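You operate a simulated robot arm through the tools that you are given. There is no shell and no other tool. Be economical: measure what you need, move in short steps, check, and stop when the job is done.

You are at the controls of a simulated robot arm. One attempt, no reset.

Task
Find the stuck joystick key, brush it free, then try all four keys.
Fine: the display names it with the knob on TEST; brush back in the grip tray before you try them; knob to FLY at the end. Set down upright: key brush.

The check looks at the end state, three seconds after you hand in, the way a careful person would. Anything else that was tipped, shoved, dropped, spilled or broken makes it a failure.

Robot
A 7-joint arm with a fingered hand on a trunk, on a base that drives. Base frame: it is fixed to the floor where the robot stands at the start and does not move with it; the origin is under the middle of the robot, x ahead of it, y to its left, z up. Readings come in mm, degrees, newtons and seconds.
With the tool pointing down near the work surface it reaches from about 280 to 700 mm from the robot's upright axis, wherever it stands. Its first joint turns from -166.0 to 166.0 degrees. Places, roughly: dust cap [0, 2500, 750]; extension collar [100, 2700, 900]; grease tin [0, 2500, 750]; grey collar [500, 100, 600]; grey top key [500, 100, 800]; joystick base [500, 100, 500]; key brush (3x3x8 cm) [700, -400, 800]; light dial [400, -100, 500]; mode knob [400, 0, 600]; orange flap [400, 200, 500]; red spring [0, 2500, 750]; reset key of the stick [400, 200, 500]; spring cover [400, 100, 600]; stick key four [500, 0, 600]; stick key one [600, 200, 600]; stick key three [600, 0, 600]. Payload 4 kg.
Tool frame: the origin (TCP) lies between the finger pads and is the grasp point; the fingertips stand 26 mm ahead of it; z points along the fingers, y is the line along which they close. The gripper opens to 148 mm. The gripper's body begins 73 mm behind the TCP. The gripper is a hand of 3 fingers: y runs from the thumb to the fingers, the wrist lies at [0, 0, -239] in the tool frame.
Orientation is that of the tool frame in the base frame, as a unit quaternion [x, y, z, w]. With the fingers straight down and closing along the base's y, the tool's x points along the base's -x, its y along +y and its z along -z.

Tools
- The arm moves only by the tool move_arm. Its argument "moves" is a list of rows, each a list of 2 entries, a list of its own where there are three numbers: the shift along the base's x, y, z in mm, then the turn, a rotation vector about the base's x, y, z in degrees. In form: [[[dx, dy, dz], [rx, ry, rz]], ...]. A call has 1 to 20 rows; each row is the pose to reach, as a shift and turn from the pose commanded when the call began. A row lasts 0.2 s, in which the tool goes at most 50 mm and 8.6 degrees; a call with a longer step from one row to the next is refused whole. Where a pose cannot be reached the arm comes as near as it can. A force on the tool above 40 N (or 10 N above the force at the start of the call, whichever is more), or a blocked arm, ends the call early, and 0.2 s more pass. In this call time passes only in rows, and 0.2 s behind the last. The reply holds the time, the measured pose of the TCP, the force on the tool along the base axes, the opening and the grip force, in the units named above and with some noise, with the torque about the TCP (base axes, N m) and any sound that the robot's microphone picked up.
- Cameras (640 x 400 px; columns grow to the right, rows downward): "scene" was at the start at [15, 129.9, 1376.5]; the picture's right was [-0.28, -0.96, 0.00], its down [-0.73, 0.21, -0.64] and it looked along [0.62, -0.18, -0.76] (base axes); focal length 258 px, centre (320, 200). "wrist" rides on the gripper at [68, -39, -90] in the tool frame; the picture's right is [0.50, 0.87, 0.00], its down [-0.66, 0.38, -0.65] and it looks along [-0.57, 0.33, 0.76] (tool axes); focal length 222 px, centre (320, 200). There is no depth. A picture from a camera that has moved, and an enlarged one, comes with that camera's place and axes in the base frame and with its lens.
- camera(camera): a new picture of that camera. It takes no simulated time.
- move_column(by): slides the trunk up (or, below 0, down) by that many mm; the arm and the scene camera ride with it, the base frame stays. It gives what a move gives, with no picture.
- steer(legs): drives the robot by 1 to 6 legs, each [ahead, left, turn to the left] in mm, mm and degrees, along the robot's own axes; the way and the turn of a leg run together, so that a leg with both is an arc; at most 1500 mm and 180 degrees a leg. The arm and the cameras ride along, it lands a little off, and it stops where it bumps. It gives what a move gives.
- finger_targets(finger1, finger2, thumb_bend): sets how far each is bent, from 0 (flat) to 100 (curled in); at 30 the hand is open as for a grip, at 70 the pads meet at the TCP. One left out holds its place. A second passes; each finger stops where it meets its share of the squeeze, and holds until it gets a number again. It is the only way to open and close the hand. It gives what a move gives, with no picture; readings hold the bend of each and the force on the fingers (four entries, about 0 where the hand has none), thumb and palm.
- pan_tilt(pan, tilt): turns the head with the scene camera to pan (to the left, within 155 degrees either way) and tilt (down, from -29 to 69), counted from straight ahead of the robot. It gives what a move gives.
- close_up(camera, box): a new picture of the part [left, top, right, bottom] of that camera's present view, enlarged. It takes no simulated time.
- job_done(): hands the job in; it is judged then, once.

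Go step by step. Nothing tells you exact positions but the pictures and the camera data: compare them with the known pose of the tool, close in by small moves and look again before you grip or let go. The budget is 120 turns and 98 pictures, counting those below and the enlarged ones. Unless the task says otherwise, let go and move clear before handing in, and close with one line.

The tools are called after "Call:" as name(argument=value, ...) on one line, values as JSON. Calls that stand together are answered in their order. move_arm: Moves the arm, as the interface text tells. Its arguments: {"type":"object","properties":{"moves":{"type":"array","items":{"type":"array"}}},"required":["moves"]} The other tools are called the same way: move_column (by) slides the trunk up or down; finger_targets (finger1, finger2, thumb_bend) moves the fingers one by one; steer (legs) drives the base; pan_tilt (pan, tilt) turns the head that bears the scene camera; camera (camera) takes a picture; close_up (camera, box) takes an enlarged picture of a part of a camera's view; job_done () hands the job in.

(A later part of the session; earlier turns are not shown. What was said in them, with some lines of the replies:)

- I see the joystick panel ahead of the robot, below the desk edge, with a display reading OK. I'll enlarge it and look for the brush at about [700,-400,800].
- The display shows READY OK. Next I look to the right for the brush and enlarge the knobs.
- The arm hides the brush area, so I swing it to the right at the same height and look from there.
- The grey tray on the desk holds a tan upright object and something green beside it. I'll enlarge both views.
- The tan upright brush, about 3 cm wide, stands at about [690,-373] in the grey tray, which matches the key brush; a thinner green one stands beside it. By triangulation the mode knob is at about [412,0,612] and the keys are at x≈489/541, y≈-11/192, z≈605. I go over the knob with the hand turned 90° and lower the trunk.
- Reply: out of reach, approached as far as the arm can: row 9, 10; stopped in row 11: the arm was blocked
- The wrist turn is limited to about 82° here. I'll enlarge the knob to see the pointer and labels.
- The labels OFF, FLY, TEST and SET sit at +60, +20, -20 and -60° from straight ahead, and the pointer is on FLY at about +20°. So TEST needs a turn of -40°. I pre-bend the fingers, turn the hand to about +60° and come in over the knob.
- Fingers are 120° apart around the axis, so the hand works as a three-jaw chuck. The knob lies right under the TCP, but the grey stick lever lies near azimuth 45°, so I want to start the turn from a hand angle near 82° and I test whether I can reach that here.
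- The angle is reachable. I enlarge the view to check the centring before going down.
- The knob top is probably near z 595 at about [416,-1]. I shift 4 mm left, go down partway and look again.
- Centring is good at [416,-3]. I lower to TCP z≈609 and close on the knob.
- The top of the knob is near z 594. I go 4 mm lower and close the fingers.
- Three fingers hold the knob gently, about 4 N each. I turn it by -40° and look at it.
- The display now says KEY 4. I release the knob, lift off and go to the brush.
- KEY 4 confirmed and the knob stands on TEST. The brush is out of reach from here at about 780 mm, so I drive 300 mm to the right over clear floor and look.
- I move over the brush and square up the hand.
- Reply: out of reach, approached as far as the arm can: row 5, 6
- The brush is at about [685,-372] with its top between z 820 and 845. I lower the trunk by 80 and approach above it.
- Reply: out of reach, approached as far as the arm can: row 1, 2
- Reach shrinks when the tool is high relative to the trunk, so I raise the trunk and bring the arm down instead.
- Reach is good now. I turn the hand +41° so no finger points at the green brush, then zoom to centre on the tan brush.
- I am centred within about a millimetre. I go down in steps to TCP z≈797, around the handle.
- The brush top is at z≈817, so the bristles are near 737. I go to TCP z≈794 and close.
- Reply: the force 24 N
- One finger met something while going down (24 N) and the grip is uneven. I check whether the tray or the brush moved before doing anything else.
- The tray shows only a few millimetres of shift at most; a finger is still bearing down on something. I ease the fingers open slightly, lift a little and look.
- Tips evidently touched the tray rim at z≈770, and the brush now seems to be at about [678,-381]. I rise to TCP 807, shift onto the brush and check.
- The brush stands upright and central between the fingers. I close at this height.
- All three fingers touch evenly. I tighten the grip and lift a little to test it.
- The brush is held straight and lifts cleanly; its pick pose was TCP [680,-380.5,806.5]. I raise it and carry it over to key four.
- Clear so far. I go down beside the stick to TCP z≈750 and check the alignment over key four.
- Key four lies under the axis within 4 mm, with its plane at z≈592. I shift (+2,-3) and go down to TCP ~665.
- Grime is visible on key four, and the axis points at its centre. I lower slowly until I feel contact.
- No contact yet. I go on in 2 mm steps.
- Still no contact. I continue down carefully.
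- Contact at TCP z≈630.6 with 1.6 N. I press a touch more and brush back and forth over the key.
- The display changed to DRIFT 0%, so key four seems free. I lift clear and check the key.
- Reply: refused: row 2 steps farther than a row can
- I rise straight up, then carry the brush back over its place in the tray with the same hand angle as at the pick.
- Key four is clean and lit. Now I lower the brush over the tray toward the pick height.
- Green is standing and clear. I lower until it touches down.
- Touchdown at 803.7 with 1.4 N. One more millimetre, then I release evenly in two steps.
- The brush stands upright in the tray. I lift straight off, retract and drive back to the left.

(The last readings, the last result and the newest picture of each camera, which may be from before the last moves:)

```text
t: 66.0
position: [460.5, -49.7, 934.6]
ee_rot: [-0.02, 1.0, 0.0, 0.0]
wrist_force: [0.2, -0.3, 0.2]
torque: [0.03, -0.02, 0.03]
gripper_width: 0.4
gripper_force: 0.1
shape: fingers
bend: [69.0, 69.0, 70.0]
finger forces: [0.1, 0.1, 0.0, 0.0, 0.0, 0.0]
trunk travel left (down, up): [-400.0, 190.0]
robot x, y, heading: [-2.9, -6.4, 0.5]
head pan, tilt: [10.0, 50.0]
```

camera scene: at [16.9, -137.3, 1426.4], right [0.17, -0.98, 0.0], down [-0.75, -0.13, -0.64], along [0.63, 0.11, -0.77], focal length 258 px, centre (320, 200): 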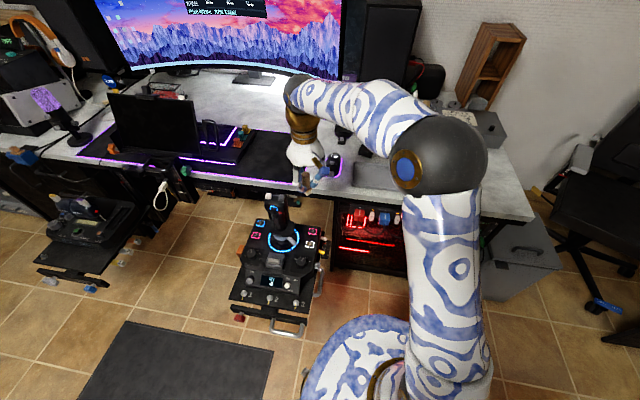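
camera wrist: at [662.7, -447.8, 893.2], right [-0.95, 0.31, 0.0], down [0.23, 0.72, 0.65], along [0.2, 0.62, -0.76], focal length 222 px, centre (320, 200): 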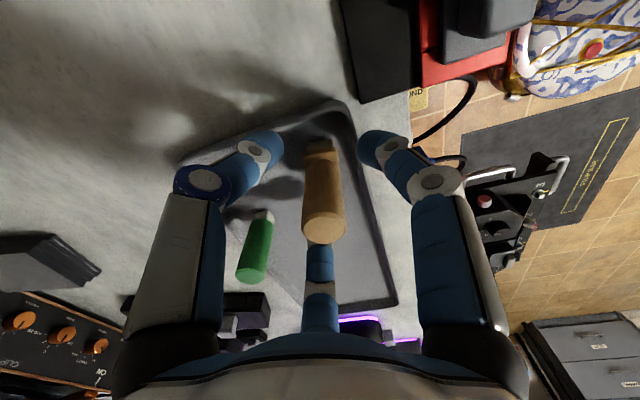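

I'm back at the panel with a closed hand. I move above key four, go down to TCP z≈680 and look.

Call:
move_arm(moves=[[[30, 33, 0], [0, 0, 0]], [[30, 33, -50], [0, 0, 0]], [[30, 33, -100], [0, 0, 0]], [[30, 33, -150], [0, 0, 0]], [[30, 33, -200], [0, 0, 0]], [[30, 33, -250], [0, 0, 0]]])

Call:
pan_tilt(pan=-8, tilt=55)

Call:
camera(camera="wrist")

Call:
camera(camera="scene")

```text
t: 67.4
position: [489.3, -16.9, 682.8]
ee_rot: [-0.02, 1.0, 0.001, 0.0]
wrist_force: [-0.5, 0.2, -0.1]
torque: [0.01, -0.03, -0.01]
gripper_width: 0.3
gripper_force: 0.0
shape: fingers
bend: [69.0, 69.0, 70.0]
finger forces: [0.0, 0.0, 0.0, 0.0, 0.0, 0.1]
trunk travel left (down, up): [-400.0, 190.0]
robot x, y, heading: [-1.2, -6.3, 0.1]
head pan, tilt: [10.0, 50.0]
```

```text
t: 68.2
position: [489.8, -17.5, 683.6]
ee_rot: [-0.02, 1.0, 0.0, 0.0]
wrist_force: [0.3, -0.6, 0.3]
torque: [-0.01, 0.01, -0.04]
gripper_width: 0.0
gripper_force: 0.0
shape: fingers
bend: [69.0, 69.0, 70.0]
finger forces: [0.1, 0.1, 0.0, 0.1, 0.0, 0.0]
trunk travel left (down, up): [-400.0, 190.0]
robot x, y, heading: [-1.6, -7.8, 0.4]
head pan, tilt: [-8.0, 55.0]
```

```text
29 pictures are left
camera wrist: at [424.6, -58.0, 773.5], right [-0.53, 0.85, 0.0], down [0.64, 0.4, 0.65], along [0.55, 0.35, -0.76], focal length 222 px, centre (320, 200)
```

wrist: 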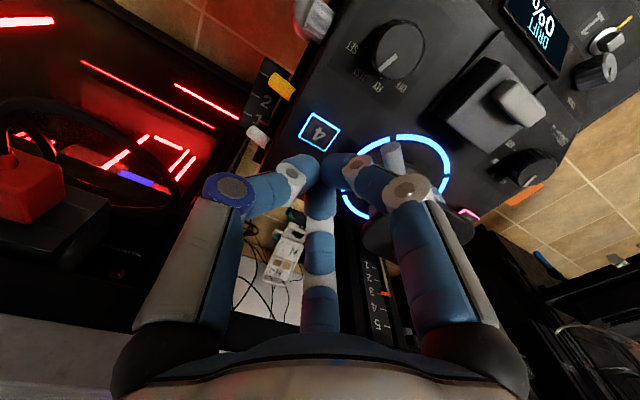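

```text
28 pictures are left
camera scene: at [11.5, 136.7, 1419.8], right [-0.14, -0.99, 0.0], down [-0.81, 0.11, -0.57], along [0.57, -0.08, -0.82], focal length 258 px, centre (320, 200)
```

scene: 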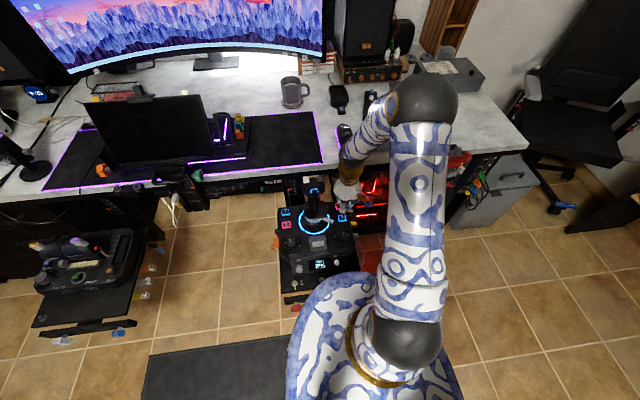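

Combining contact heights and views, the key surface is near z 576 with centres at about 4:[498,-13], 3:[555,-15], 1:[555,200], 2:[498,198]. I shift onto key four, go down to TCP 612 and check.

Call:
move_arm(moves=[[[8, 4.5, -20], [0, 0, 0]], [[8, 4.5, -45], [0, 0, 0]], [[8, 4.5, -68], [0, 0, 0]]])

Call:
close_up(camera="wrist", box=[240, 100, 400, 220])

Call:
close_up(camera="scene", box=[270, 180, 370, 280])

```text
t: 69.0
position: [497.9, -12.2, 614.8]
ee_rot: [-0.019, 1.0, 0.0, 0.0]
wrist_force: [-0.7, 0.3, -0.6]
torque: [0.0, -0.02, 0.03]
gripper_width: 0.1
gripper_force: 0.0
shape: fingers
bend: [69.0, 69.0, 70.0]
finger forces: [0.0, 0.1, 0.0, 0.1, 0.0, 0.0]
trunk travel left (down, up): [-400.0, 190.0]
robot x, y, heading: [-8.1, -5.1, 0.1]
head pan, tilt: [-8.0, 55.0]
```

```text
3.33 times, centred on (320, 160) of wrist
camera zoom: at [432.9, -53.2, 705.4], right [-0.53, 0.85, 0.0], down [0.64, 0.4, 0.65], along [0.55, 0.35, -0.76], focal length 740 px, centre (320, 333)
```

zoom: 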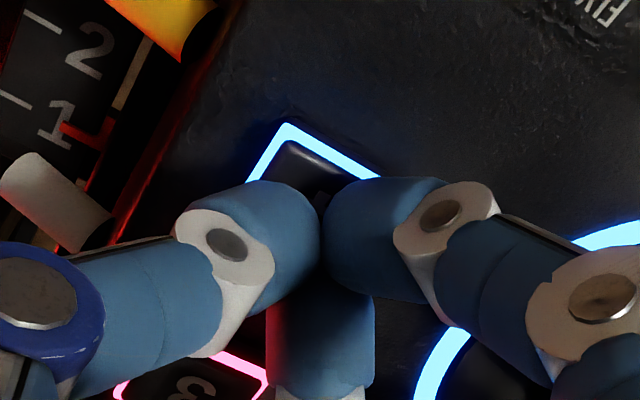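

```text
4.00 times, centred on (320, 230) of scene
camera zoom: at [11.4, 136.7, 1419.9], right [-0.14, -0.99, 0.0], down [-0.81, 0.11, -0.57], along [0.57, -0.08, -0.82], focal length 1031 px, centre (320, 80)
```

zoom: 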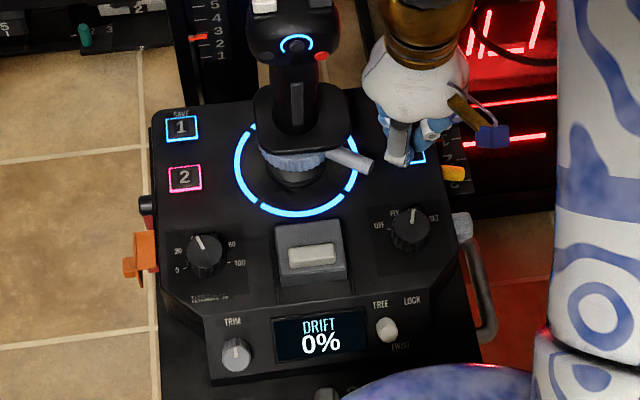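

Alignment looks right. I press down in small steps.

Call:
move_arm(moves=[[[0, 0, -4], [0, 0, 0]], [[0, 0, -8], [0, 0, 0]], [[0, 0, -10], [0, 0, 0]], [[0, 0, -12], [0, 0, 0]]])

Call:
move_arm(moves=[[[0, 0, -1], [0, 0, 0]], [[0, 0, -2], [0, 0, 0]]])

```text
t: 70.0
position: [498.2, -12.6, 605.0]
ee_rot: [-0.019, 1.0, -0.001, 0.001]
wrist_force: [0.2, 0.0, 12.9]
torque: [-0.02, -0.01, -0.02]
gripper_width: 0.0
gripper_force: 8.0
shape: fingers
bend: [70.0, 70.0, 70.0]
finger forces: [4.8, 4.6, 0.1, 0.1, 5.4, 0.0]
trunk travel left (down, up): [-400.0, 190.0]
robot x, y, heading: [0.6, -7.2, 0.3]
head pan, tilt: [-8.0, 55.0]
heard: click
```

```text
t: 70.6
position: [497.0, -11.9, 603.1]
ee_rot: [-0.02, 1.0, -0.001, 0.001]
wrist_force: [1.6, -0.4, 19.2]
torque: [-0.06, -0.08, 0.05]
gripper_width: 0.0
gripper_force: 10.4
shape: fingers
bend: [70.0, 69.0, 70.0]
finger forces: [6.0, 6.6, 0.0, 0.0, 8.7, 0.0]
trunk travel left (down, up): [-400.0, 190.0]
robot x, y, heading: [-0.4, -3.5, 0.2]
head pan, tilt: [-8.0, 55.0]
```

Key four clicked. I lift off and look at the display, then shift over key three.

Call:
move_arm(moves=[[[0, 0, 15], [0, 0, 0]], [[0, 0, 40], [0, 0, 0]], [[30, -1, 40], [0, 0, 0]], [[58, -2, 40], [0, 0, 0]]])

Call:
close_up(camera="scene", box=[270, 180, 370, 280])

Call:
close_up(camera="wrist", box=[240, 80, 400, 200])

```text
t: 71.6
position: [556.2, -16.6, 642.4]
ee_rot: [-0.018, 1.0, 0.0, -0.001]
wrist_force: [-1.4, -0.5, 0.1]
torque: [0.01, 0.0, 0.04]
gripper_width: 0.0
gripper_force: 0.0
shape: fingers
bend: [70.0, 70.0, 70.0]
finger forces: [0.0, 0.0, 0.0, 0.0, 0.0, 0.0]
trunk travel left (down, up): [-400.0, 190.0]
robot x, y, heading: [-0.9, -1.3, 0.2]
head pan, tilt: [-8.0, 55.0]
```

```text
4.00 times, centred on (320, 230) of scene
camera zoom: at [11.5, 136.7, 1419.8], right [-0.14, -0.99, 0.0], down [-0.81, 0.11, -0.57], along [0.57, -0.08, -0.82], focal length 1031 px, centre (320, 80)
```

zoom: 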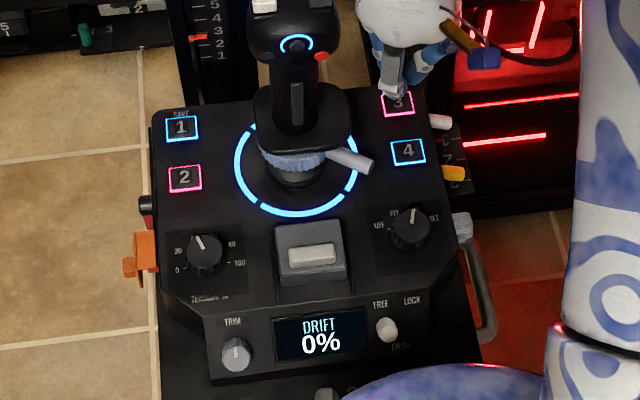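

```text
3.33 times, centred on (320, 140) of wrist
camera zoom: at [490.4, -55.9, 732.2], right [-0.53, 0.85, 0.0], down [0.64, 0.4, 0.65], along [0.55, 0.35, -0.76], focal length 740 px, centre (320, 400)
```

zoom: 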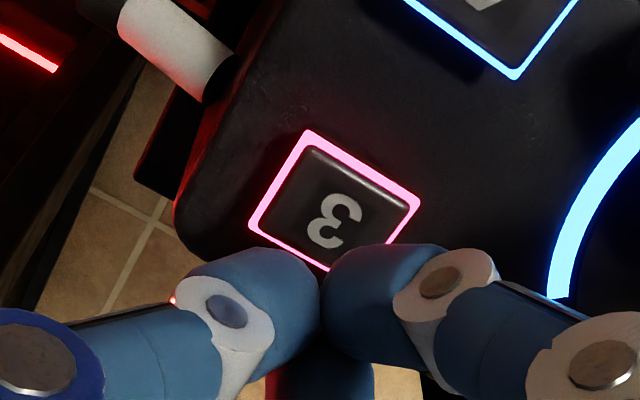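

Key three is centred about [553,-13]. I adjust and press it, then lift.

Call:
move_arm(moves=[[[-3, 3.5, -12], [0, 0, 0]], [[-3, 3.5, -26], [0, 0, 0]], [[-3, 3.5, -33], [0, 0, 0]], [[-3, 3.5, -36], [0, 0, 0]], [[-3, 3.5, -38], [0, 0, 0]]])

Call:
move_arm(moves=[[[0, 0, -0.7], [0, 0, 0]], [[0, 0, -1.4], [0, 0, 0]]])

```text
t: 72.8
position: [552.0, -11.6, 604.6]
ee_rot: [-0.02, 1.0, -0.001, 0.0]
wrist_force: [-2.1, -1.2, 11.6]
torque: [-0.01, 0.03, -0.01]
gripper_width: 0.0
gripper_force: 6.5
shape: fingers
bend: [70.0, 70.0, 70.0]
finger forces: [5.3, 3.8, 0.0, 0.0, 5.4, 0.0]
trunk travel left (down, up): [-400.0, 190.0]
robot x, y, heading: [-0.7, -3.8, 0.2]
head pan, tilt: [-8.0, 55.0]
heard: click
```

```text
t: 73.4
position: [550.8, -11.2, 604.2]
ee_rot: [-0.02, 1.0, 0.001, 0.001]
wrist_force: [-0.3, -2.1, 16.6]
torque: [-0.02, 0.04, -0.01]
gripper_width: 0.2
gripper_force: 8.5
shape: fingers
bend: [69.0, 70.0, 70.0]
finger forces: [6.1, 5.1, 0.1, 0.0, 7.6, 0.0]
trunk travel left (down, up): [-400.0, 190.0]
robot x, y, heading: [3.0, -7.8, 0.4]
head pan, tilt: [-8.0, 55.0]
```

Key three clicked. I rise well above the stick, cross over to the left side and turn the hand so that no finger points at the stick.

Call:
move_arm(moves=[[[0, 0, 40], [0, 0, 0]], [[0, 0, 88], [0, 0, 0]], [[0, 0, 136], [0, 0, 0]], [[0, 0, 184], [0, 0, 0]], [[0, 0, 232], [0, 0, 0]], [[0, 0, 280], [0, 0, 0]], [[-10, 0, 325], [0, 0, 0]], [[-20, 40, 330], [0, 0, 8]], [[-20, 82, 330], [0, 0, 16]], [[-20, 124, 330], [0, 0, 24]], [[-20, 166, 330], [0, 0, 32]], [[-20, 210, 330], [0, 0, 40]], [[-20, 211, 330], [0, 0, 48]], [[-20, 211, 330], [0, 0, 56]]])

Call:
close_up(camera="scene", box=[260, 160, 380, 280])

Call:
camera(camera="wrist")

```text
t: 76.4
position: [533.4, 199.3, 932.7]
ee_rot: [-0.487, 0.873, -0.001, 0.0]
wrist_force: [0.4, 0.3, 0.3]
torque: [-0.04, -0.01, 0.02]
gripper_width: 0.0
gripper_force: 0.0
shape: fingers
bend: [70.0, 70.0, 70.0]
finger forces: [0.0, 0.1, 0.1, 0.0, 0.0, 0.0]
trunk travel left (down, up): [-400.0, 190.0]
robot x, y, heading: [-2.4, -4.5, 0.1]
head pan, tilt: [-8.0, 55.0]
```

```text
3.33 times, centred on (320, 220) of scene
camera zoom: at [11.4, 136.7, 1419.8], right [-0.14, -0.99, 0.0], down [-0.81, 0.11, -0.57], along [0.57, -0.08, -0.82], focal length 859 px, centre (320, 133)
```

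zoom: 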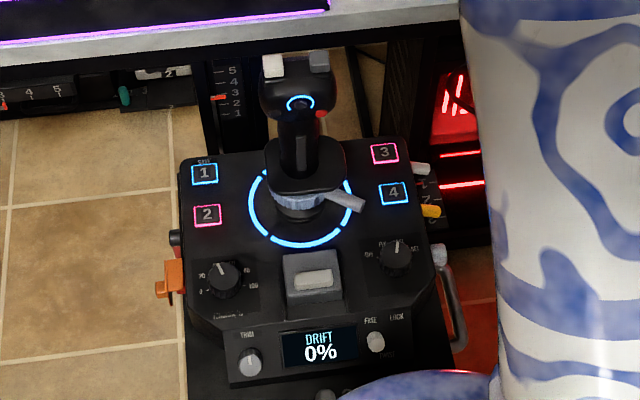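

```text
22 pictures are left
camera wrist: at [531.6, 122.8, 1022.9], right [-1.0, 0.03, 0.0], down [0.02, 0.76, 0.65], along [0.02, 0.65, -0.76], focal length 222 px, centre (320, 200)
```

wrist: 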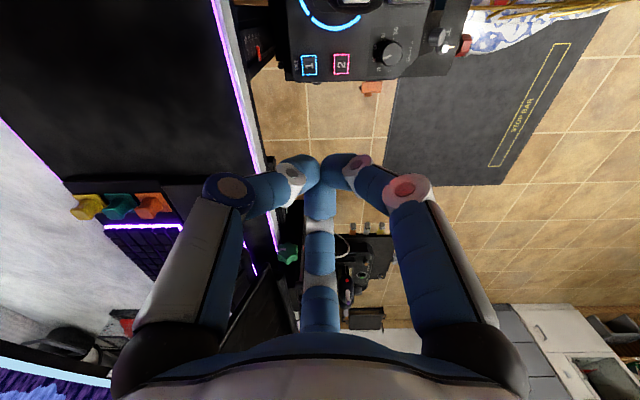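

In this turn the wrist camera would end up beside the stick, so I turn the hand the other way, to about -55°, before going down.

Call:
move_arm(moves=[[[0, 0, 0], [0, 0, -8]], [[0, 0, 0], [0, 0, -16]], [[0, 0, 0], [0, 0, -24]], [[0, 0, 0], [0, 0, -32]], [[0, 0, 0], [0, 0, -40]], [[0, 0, 0], [0, 0, -48]], [[0, 0, 0], [0, 0, -56]], [[0, 0, 0], [0, 0, -64]], [[0, 0, 0], [0, 0, -72]], [[0, 0, 0], [0, 0, -80]], [[0, 0, 0], [0, 0, -88]], [[5, 0, 0], [0, 0, -96]], [[10, 0, 0], [0, 0, -104]], [[18, 0, 0], [0, 0, -112]]])

Call:
camera(camera="wrist")

```text
t: 79.4
position: [550.6, 199.6, 932.8]
ee_rot: [0.454, 0.891, 0.0, 0.0]
wrist_force: [-0.2, -0.5, 0.2]
torque: [0.02, 0.03, 0.01]
gripper_width: 0.0
gripper_force: 0.1
shape: fingers
bend: [70.0, 70.0, 70.0]
finger forces: [0.1, 0.0, 0.0, 0.1, 0.0, 0.0]
trunk travel left (down, up): [-400.0, 190.0]
robot x, y, heading: [-1.3, -5.0, -0.2]
head pan, tilt: [-8.0, 55.0]
```

```text
21 pictures are left
camera wrist: at [480.4, 232.1, 1022.4], right [0.41, 0.91, 0.0], down [0.69, -0.31, 0.65], along [0.6, -0.27, -0.76], focal length 222 px, centre (320, 200)
```

wrist: 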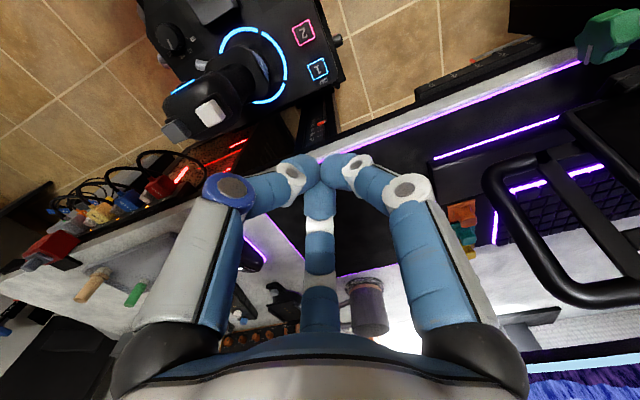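

Key one is at about [553.5,195.5]. I go down to TCP ~645 beside the stick and check.

Call:
move_arm(moves=[[[3, -4, -45], [0, 0, 0]], [[3, -4, -93], [0, 0, 0]], [[3, -4, -141], [0, 0, 0]], [[3, -4, -189], [0, 0, 0]], [[3, -4, -237], [0, 0, 0]], [[3, -4, -285], [0, 0, 0]]])

Call:
close_up(camera="wrist", box=[240, 80, 400, 200])

Call:
close_up(camera="scene", box=[260, 160, 380, 280])

```text
t: 80.8
position: [553.8, 196.9, 646.5]
ee_rot: [0.453, 0.891, 0.001, 0.0]
wrist_force: [0.8, 0.3, 0.3]
torque: [-0.05, -0.03, 0.03]
gripper_width: 0.1
gripper_force: 0.0
shape: fingers
bend: [70.0, 70.0, 70.0]
finger forces: [0.0, 0.0, 0.0, 0.0, 0.0, 0.0]
trunk travel left (down, up): [-400.0, 190.0]
robot x, y, heading: [-1.0, -7.6, -0.1]
head pan, tilt: [-8.0, 55.0]
```

```text
3.33 times, centred on (320, 140) of wrist
camera zoom: at [483.1, 228.2, 736.0], right [0.4, 0.92, 0.0], down [0.69, -0.31, 0.65], along [0.6, -0.26, -0.76], focal length 740 px, centre (320, 400)
```

zoom: 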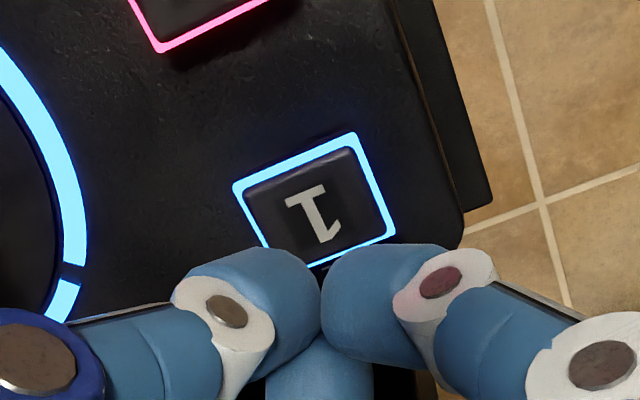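

```text
3.33 times, centred on (320, 220) of scene
camera zoom: at [11.4, 136.8, 1419.9], right [-0.14, -0.99, 0.0], down [-0.81, 0.11, -0.57], along [0.57, -0.08, -0.82], focal length 859 px, centre (320, 133)
```

zoom: 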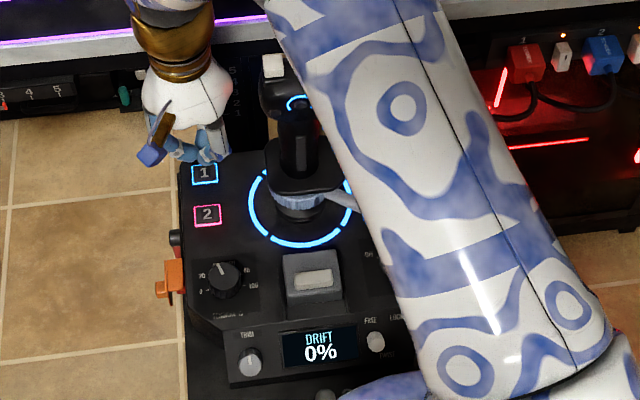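

Key one lines up well. Before pressing I check that the arm is clear of the stick.

Call:
camera(camera="scene")

```text
18 pictures are left
camera scene: at [11.4, 136.8, 1419.9], right [-0.14, -0.99, 0.0], down [-0.81, 0.11, -0.57], along [0.57, -0.08, -0.82], focal length 258 px, centre (320, 200)
```

scene: 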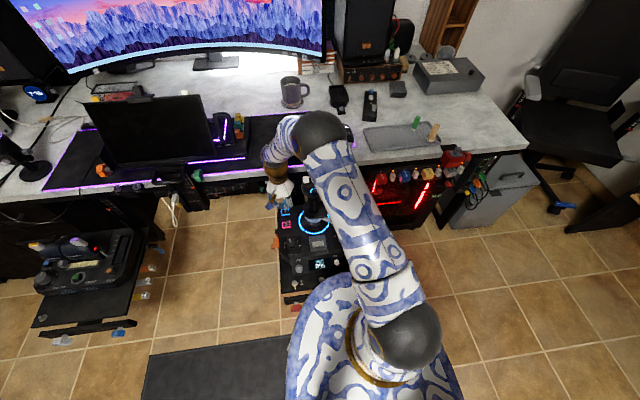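

The upper arm passes well above the stick, and key one is aligned. I press it.

Call:
move_arm(moves=[[[0, 0, -15], [0, 0, 0]], [[0, 0, -30], [0, 0, 0]], [[0, 0, -37], [0, 0, 0]], [[0, 0, -40], [0, 0, 0]], [[0, 0, -43], [0, 0, 0]]])

```text
t: 82.0
position: [553.6, 197.5, 605.1]
ee_rot: [0.452, 0.892, 0.0, 0.0]
wrist_force: [-1.4, -0.6, 11.5]
torque: [-0.04, 0.07, -0.01]
gripper_width: 0.1
gripper_force: 6.9
shape: fingers
bend: [70.0, 70.0, 70.0]
finger forces: [3.8, 3.6, 0.0, 0.0, 5.6, 0.0]
trunk travel left (down, up): [-400.0, 190.0]
robot x, y, heading: [-0.1, -1.3, -0.0]
head pan, tilt: [-8.0, 55.0]
heard: click
```

Key one clicked. I lift and move over key two.

Call:
move_arm(moves=[[[0, 0, 15], [0, 0, 0]], [[0, 0, 42], [0, 0, 0]], [[-28, 0, 42], [0, 0, 0]], [[-55, 0, 42], [0, 0, 0]]])

Call:
close_up(camera="wrist", box=[240, 80, 400, 200])

```text
t: 83.0
position: [498.5, 196.1, 646.3]
ee_rot: [0.452, 0.892, 0.0, 0.0]
wrist_force: [0.7, -0.6, -1.5]
torque: [0.03, 0.0, -0.01]
gripper_width: 0.2
gripper_force: 0.0
shape: fingers
bend: [70.0, 70.0, 70.0]
finger forces: [0.0, 0.0, 0.0, 0.0, 0.0, 0.0]
trunk travel left (down, up): [-400.0, 190.0]
robot x, y, heading: [0.9, -0.4, 0.3]
head pan, tilt: [-8.0, 55.0]
```

```text
3.33 times, centred on (320, 140) of wrist
camera zoom: at [428.5, 228.6, 736.3], right [0.4, 0.91, 0.0], down [0.69, -0.31, 0.65], along [0.6, -0.26, -0.76], focal length 740 px, centre (320, 400)
```

zoom: 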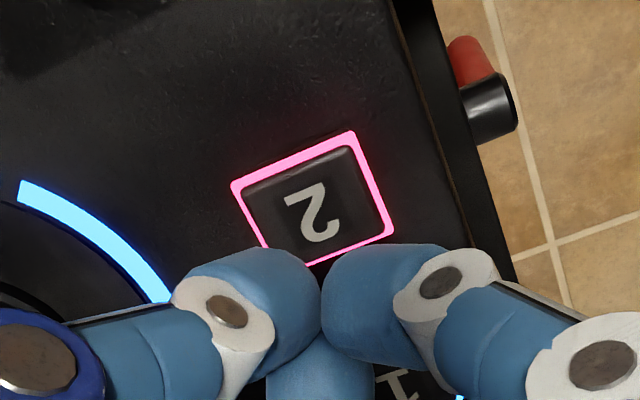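

Key two is aligned the same way. I press it.

Call:
move_arm(moves=[[[0, 0, -15], [0, 0, 0]], [[0, 0, -30], [0, 0, 0]], [[0, 0, -37], [0, 0, 0]], [[0, 0, -40], [0, 0, 0]], [[0, 0, -43], [0, 0, 0]]])

```text
t: 84.2
position: [499.1, 196.2, 605.3]
ee_rot: [0.452, 0.892, 0.0, 0.0]
wrist_force: [-0.6, -0.7, 14.4]
torque: [-0.05, 0.07, 0.02]
gripper_width: 0.3
gripper_force: 8.8
shape: fingers
bend: [70.0, 70.0, 70.0]
finger forces: [4.5, 5.0, 0.0, 0.0, 6.9, 0.0]
trunk travel left (down, up): [-400.0, 190.0]
robot x, y, heading: [0.8, -5.6, 0.1]
head pan, tilt: [-8.0, 55.0]
heard: click
```

Key two clicked, so all four are tried. I rise and cross back to above the mode knob with the hand turned to about +42°.

Call:
move_arm(moves=[[[0, 0, 40], [0, 0, 0]], [[0, 0, 88], [0, 0, 0]], [[0, 0, 136], [0, 0, 0]], [[0, 0, 184], [0, 0, 0]], [[0, 0, 232], [0, 0, 0]], [[0, 0, 280], [0, 0, 0]], [[0, 0, 325], [0, 0, 0]], [[-20, -5, 325], [0, 0, 8]], [[-40, -10, 325], [0, 0, 16]], [[-60, -20, 325], [0, 0, 24]], [[-75, -40, 325], [0, 0, 32]], [[-83, -60, 325], [0, 0, 40]], [[-83, -85, 325], [0, 0, 48]], [[-83, -110, 325], [0, 0, 56]], [[-83, -135, 325], [0, 0, 64]], [[-83, -160, 325], [0, 0, 72]], [[-83, -185, 325], [0, 0, 80]], [[-83, -198, 325], [0, 0, 88]], [[-83, -198, 325], [0, 0, 95]]])

Call:
close_up(camera="scene", box=[260, 160, 380, 280])

```text
t: 88.2
position: [416.1, -1.6, 930.2]
ee_rot: [-0.352, 0.936, 0.0, 0.0]
wrist_force: [-0.7, -1.1, -0.2]
torque: [-0.02, 0.04, 0.0]
gripper_width: 0.3
gripper_force: 0.1
shape: fingers
bend: [70.0, 70.0, 70.0]
finger forces: [0.1, 0.0, 0.0, 0.0, 0.0, 0.0]
trunk travel left (down, up): [-400.0, 190.0]
robot x, y, heading: [-0.2, -2.6, 0.1]
head pan, tilt: [-8.0, 55.0]
```

```text
3.33 times, centred on (320, 220) of scene
camera zoom: at [11.4, 136.7, 1419.8], right [-0.14, -0.99, 0.0], down [-0.81, 0.11, -0.57], along [0.57, -0.08, -0.82], focal length 859 px, centre (320, 133)
```

zoom: 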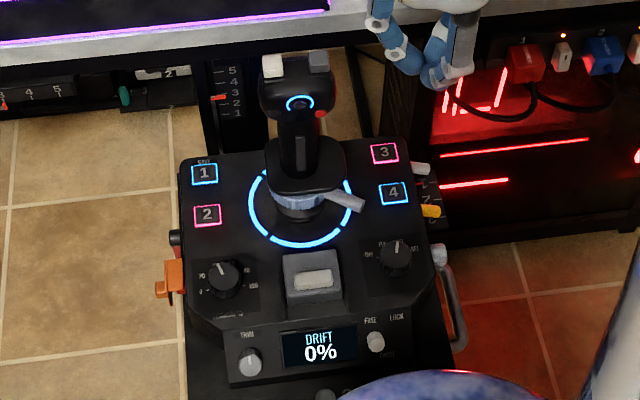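

Now I open the fingers to 50 and go down over the knob at hand angle +41°, checking on the way.

Call:
finger_targets(finger1=50, finger2=50, thumb_bend=50)

Call:
move_arm(moves=[[[0, 0, -45], [0, 0, 0]], [[0, 0, -93], [0, 0, 0]], [[0, 0, -141], [0, 0, 0]], [[0, 0, -189], [0, 0, 0]], [[0, 0, -237], [0, 0, 0]], [[0, 0, -280], [0, 0, 0]]])

Call:
close_up(camera="wrist", box=[220, 80, 420, 220])

```text
t: 89.2
position: [415.9, -2.7, 927.9]
ee_rot: [-0.351, 0.936, 0.001, 0.0]
wrist_force: [0.0, -0.6, -0.1]
torque: [-0.04, 0.0, 0.01]
gripper_width: 61.8
gripper_force: 0.0
shape: fingers
bend: [50.0, 50.0, 50.0]
finger forces: [0.0, 0.0, 0.0, 0.0, 0.1, 0.0]
trunk travel left (down, up): [-400.0, 190.0]
robot x, y, heading: [-1.9, -4.3, 0.2]
head pan, tilt: [-8.0, 55.0]
```

```text
t: 90.6
position: [416.2, -0.6, 647.6]
ee_rot: [-0.352, 0.936, 0.0, 0.0]
wrist_force: [-0.2, -0.1, 0.6]
torque: [-0.01, 0.0, 0.0]
gripper_width: 61.8
gripper_force: 0.0
shape: fingers
bend: [50.0, 50.0, 50.0]
finger forces: [0.1, 0.1, 0.0, 0.0, 0.0, 0.0]
trunk travel left (down, up): [-400.0, 190.0]
robot x, y, heading: [-2.4, -3.2, 0.2]
head pan, tilt: [-8.0, 55.0]
```

```text
2.86 times, centred on (320, 150) of wrist
camera zoom: at [391.3, -74.0, 737.3], right [-0.95, 0.32, 0.0], down [0.24, 0.72, 0.65], along [0.21, 0.62, -0.76], focal length 635 px, centre (320, 343)
```

zoom: 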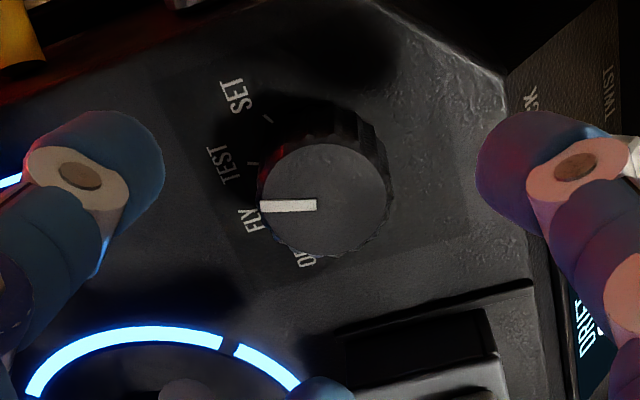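

Well centred. I lower to 607 and grip the knob.

Call:
move_arm(moves=[[[0, -1, -15], [0, 0, 0]], [[0, -1, -30], [0, 0, 0]], [[0, -1, -40], [0, 0, 0]]])

Call:
finger_targets(finger1=66, finger2=66, thumb_bend=66)

```text
t: 91.4
position: [416.0, -2.7, 607.9]
ee_rot: [-0.351, 0.936, 0.0, -0.001]
wrist_force: [-1.0, -0.9, -0.6]
torque: [-0.03, 0.01, 0.01]
gripper_width: 61.8
gripper_force: 0.1
shape: fingers
bend: [50.0, 50.0, 50.0]
finger forces: [0.0, 0.0, 0.0, 0.0, 0.0, 0.0]
trunk travel left (down, up): [-400.0, 190.0]
robot x, y, heading: [-0.5, -2.3, 0.1]
head pan, tilt: [-8.0, 55.0]
```

```text
t: 92.4
position: [415.9, -2.0, 608.2]
ee_rot: [-0.353, 0.936, -0.001, -0.001]
wrist_force: [-0.9, -0.2, -2.7]
torque: [0.0, 0.03, -0.02]
gripper_width: 23.4
gripper_force: 5.4
shape: fingers
bend: [61.0, 61.0, 63.0]
finger forces: [3.9, 3.9, 0.0, 0.0, 3.7, 0.0]
trunk travel left (down, up): [-400.0, 190.0]
robot x, y, heading: [1.3, -4.1, 0.1]
head pan, tilt: [-8.0, 55.0]
```

Call:
move_arm(moves=[[[0, 0, 0], [0, 0, 8]], [[0, 0, 0], [0, 0, 16]], [[0, 0, 0], [0, 0, 24]], [[0, 0, 0], [0, 0, 32]], [[0, 0, 0], [0, 0, 40]]])

Call:
close_up(camera="scene", box=[270, 200, 370, 280])

Call:
close_up(camera="wrist", box=[220, 100, 420, 240])

```text
t: 93.6
position: [415.0, -2.6, 609.5]
ee_rot: [-0.651, 0.759, 0.0, 0.0]
wrist_force: [3.4, 1.4, -3.1]
torque: [0.01, -0.07, -0.01]
gripper_width: 23.4
gripper_force: 6.5
shape: fingers
bend: [62.0, 61.0, 63.0]
finger forces: [3.0, 4.9, 0.0, 0.0, 5.0, 0.0]
trunk travel left (down, up): [-400.0, 190.0]
robot x, y, heading: [1.2, -6.8, 0.2]
head pan, tilt: [-8.0, 55.0]
```

```text
5.00 times, centred on (320, 240) of scene
camera zoom: at [11.8, 136.9, 1419.8], right [-0.14, -0.99, 0.0], down [-0.81, 0.11, -0.57], along [0.57, -0.08, -0.82], focal length 1289 px, centre (320, 0)
```

zoom: 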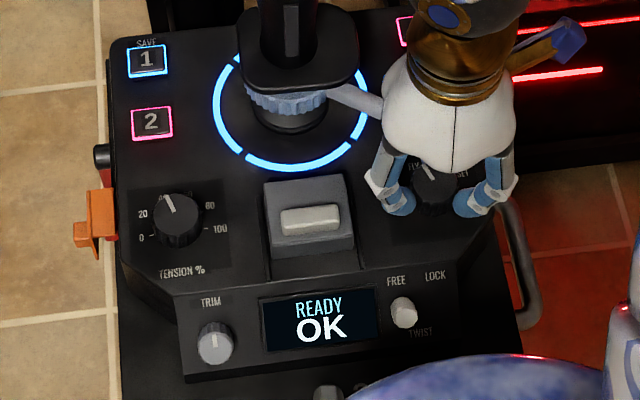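

```text
2.86 times, centred on (320, 170) of wrist
camera zoom: at [445.1, -74.5, 698.5], right [-0.93, -0.36, 0.0], down [-0.28, 0.71, 0.65], along [-0.24, 0.61, -0.76], focal length 635 px, centre (320, 286)
```

zoom: 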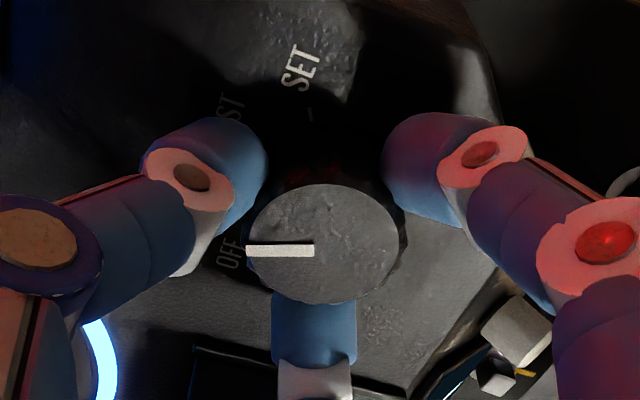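

The display reads READY OK and the pointer is back on FLY. I release the knob and lift clear.

Call:
finger_targets(finger1=50, finger2=50, thumb_bend=50)

Call:
move_arm(moves=[[[0, 0, 20], [0, 0, 0]], [[0, 0, 60], [0, 0, 0]], [[0, 0, 105], [0, 0, 0]], [[0, 0, 150], [0, 0, 0]], [[0, -15, 195], [0, 0, 0]], [[0, -35, 240], [0, 0, 0]], [[0, -55, 285], [0, 0, 0]], [[0, -75, 320], [0, 0, 0]]])

Call:
camera(camera="scene")

Call:
close_up(camera="scene", box=[260, 190, 380, 290])

Call:
close_up(camera="scene", box=[350, 100, 450, 170])

```text
t: 94.6
position: [415.2, -2.9, 608.3]
ee_rot: [-0.65, 0.76, -0.001, -0.001]
wrist_force: [0.6, 0.0, -0.9]
torque: [0.0, 0.01, 0.0]
gripper_width: 61.6
gripper_force: 0.0
shape: fingers
bend: [50.0, 50.0, 50.0]
finger forces: [0.0, 0.1, 0.0, 0.0, 0.0, 0.0]
trunk travel left (down, up): [-400.0, 190.0]
robot x, y, heading: [-1.6, -3.5, 0.0]
head pan, tilt: [-8.0, 55.0]
```

```text
t: 96.4
position: [415.3, -76.9, 927.4]
ee_rot: [-0.651, 0.759, 0.001, 0.0]
wrist_force: [0.8, 1.6, -0.5]
torque: [0.0, 0.01, 0.01]
gripper_width: 61.8
gripper_force: 0.1
shape: fingers
bend: [50.0, 50.0, 50.0]
finger forces: [0.1, 0.0, 0.1, 0.1, 0.0, 0.0]
trunk travel left (down, up): [-400.0, 190.0]
robot x, y, heading: [2.7, -6.2, 0.4]
head pan, tilt: [-8.0, 55.0]
```

```text
12 pictures are left
camera scene: at [11.3, 136.3, 1419.8], right [-0.14, -0.99, 0.0], down [-0.81, 0.11, -0.57], along [0.57, -0.08, -0.82], focal length 258 px, centre (320, 200)
```

scene: 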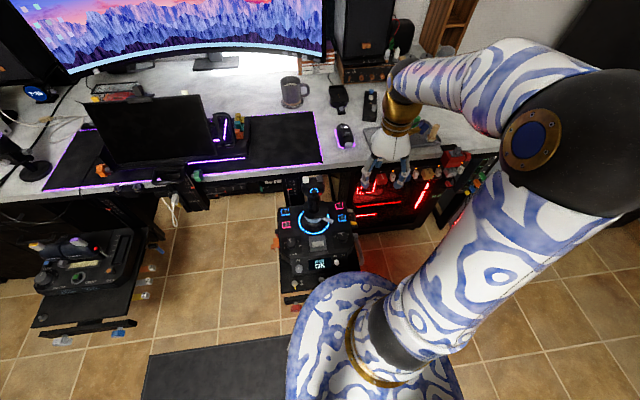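

```text
4.00 times, centred on (320, 240) of scene
camera zoom: at [11.3, 136.3, 1419.8], right [-0.14, -0.99, 0.0], down [-0.81, 0.11, -0.57], along [0.57, -0.08, -0.82], focal length 1031 px, centre (320, 40)
```

zoom: 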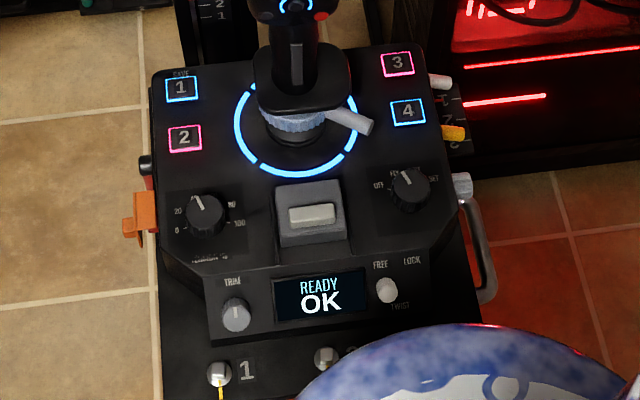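

```text
5.71 times, centred on (400, 135) of scene
camera zoom: at [11.3, 136.3, 1419.8], right [-0.14, -0.99, 0.0], down [-0.81, 0.11, -0.57], along [0.57, -0.08, -0.82], focal length 1473 px, centre (-137, 571)
```

zoom: 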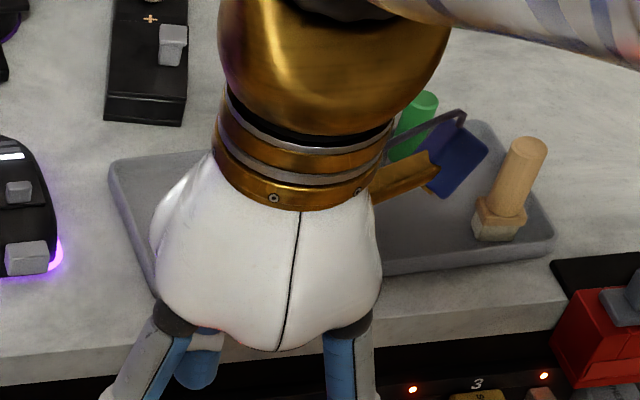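

Key four is clean, and the knob is on FLY with the display reading READY OK. Both brushes stand upright in the tray and the hand is clear, so I hand in.

Call:
job_done()

```text
The job is handed in.
```

The display named key 4 on TEST; I brushed it free, stood the brush back in the tray, got a click from all four keys, and left the knob on FLY reading READY OK; a finger nudged the tray a few millimetres while I was picking up the brush.
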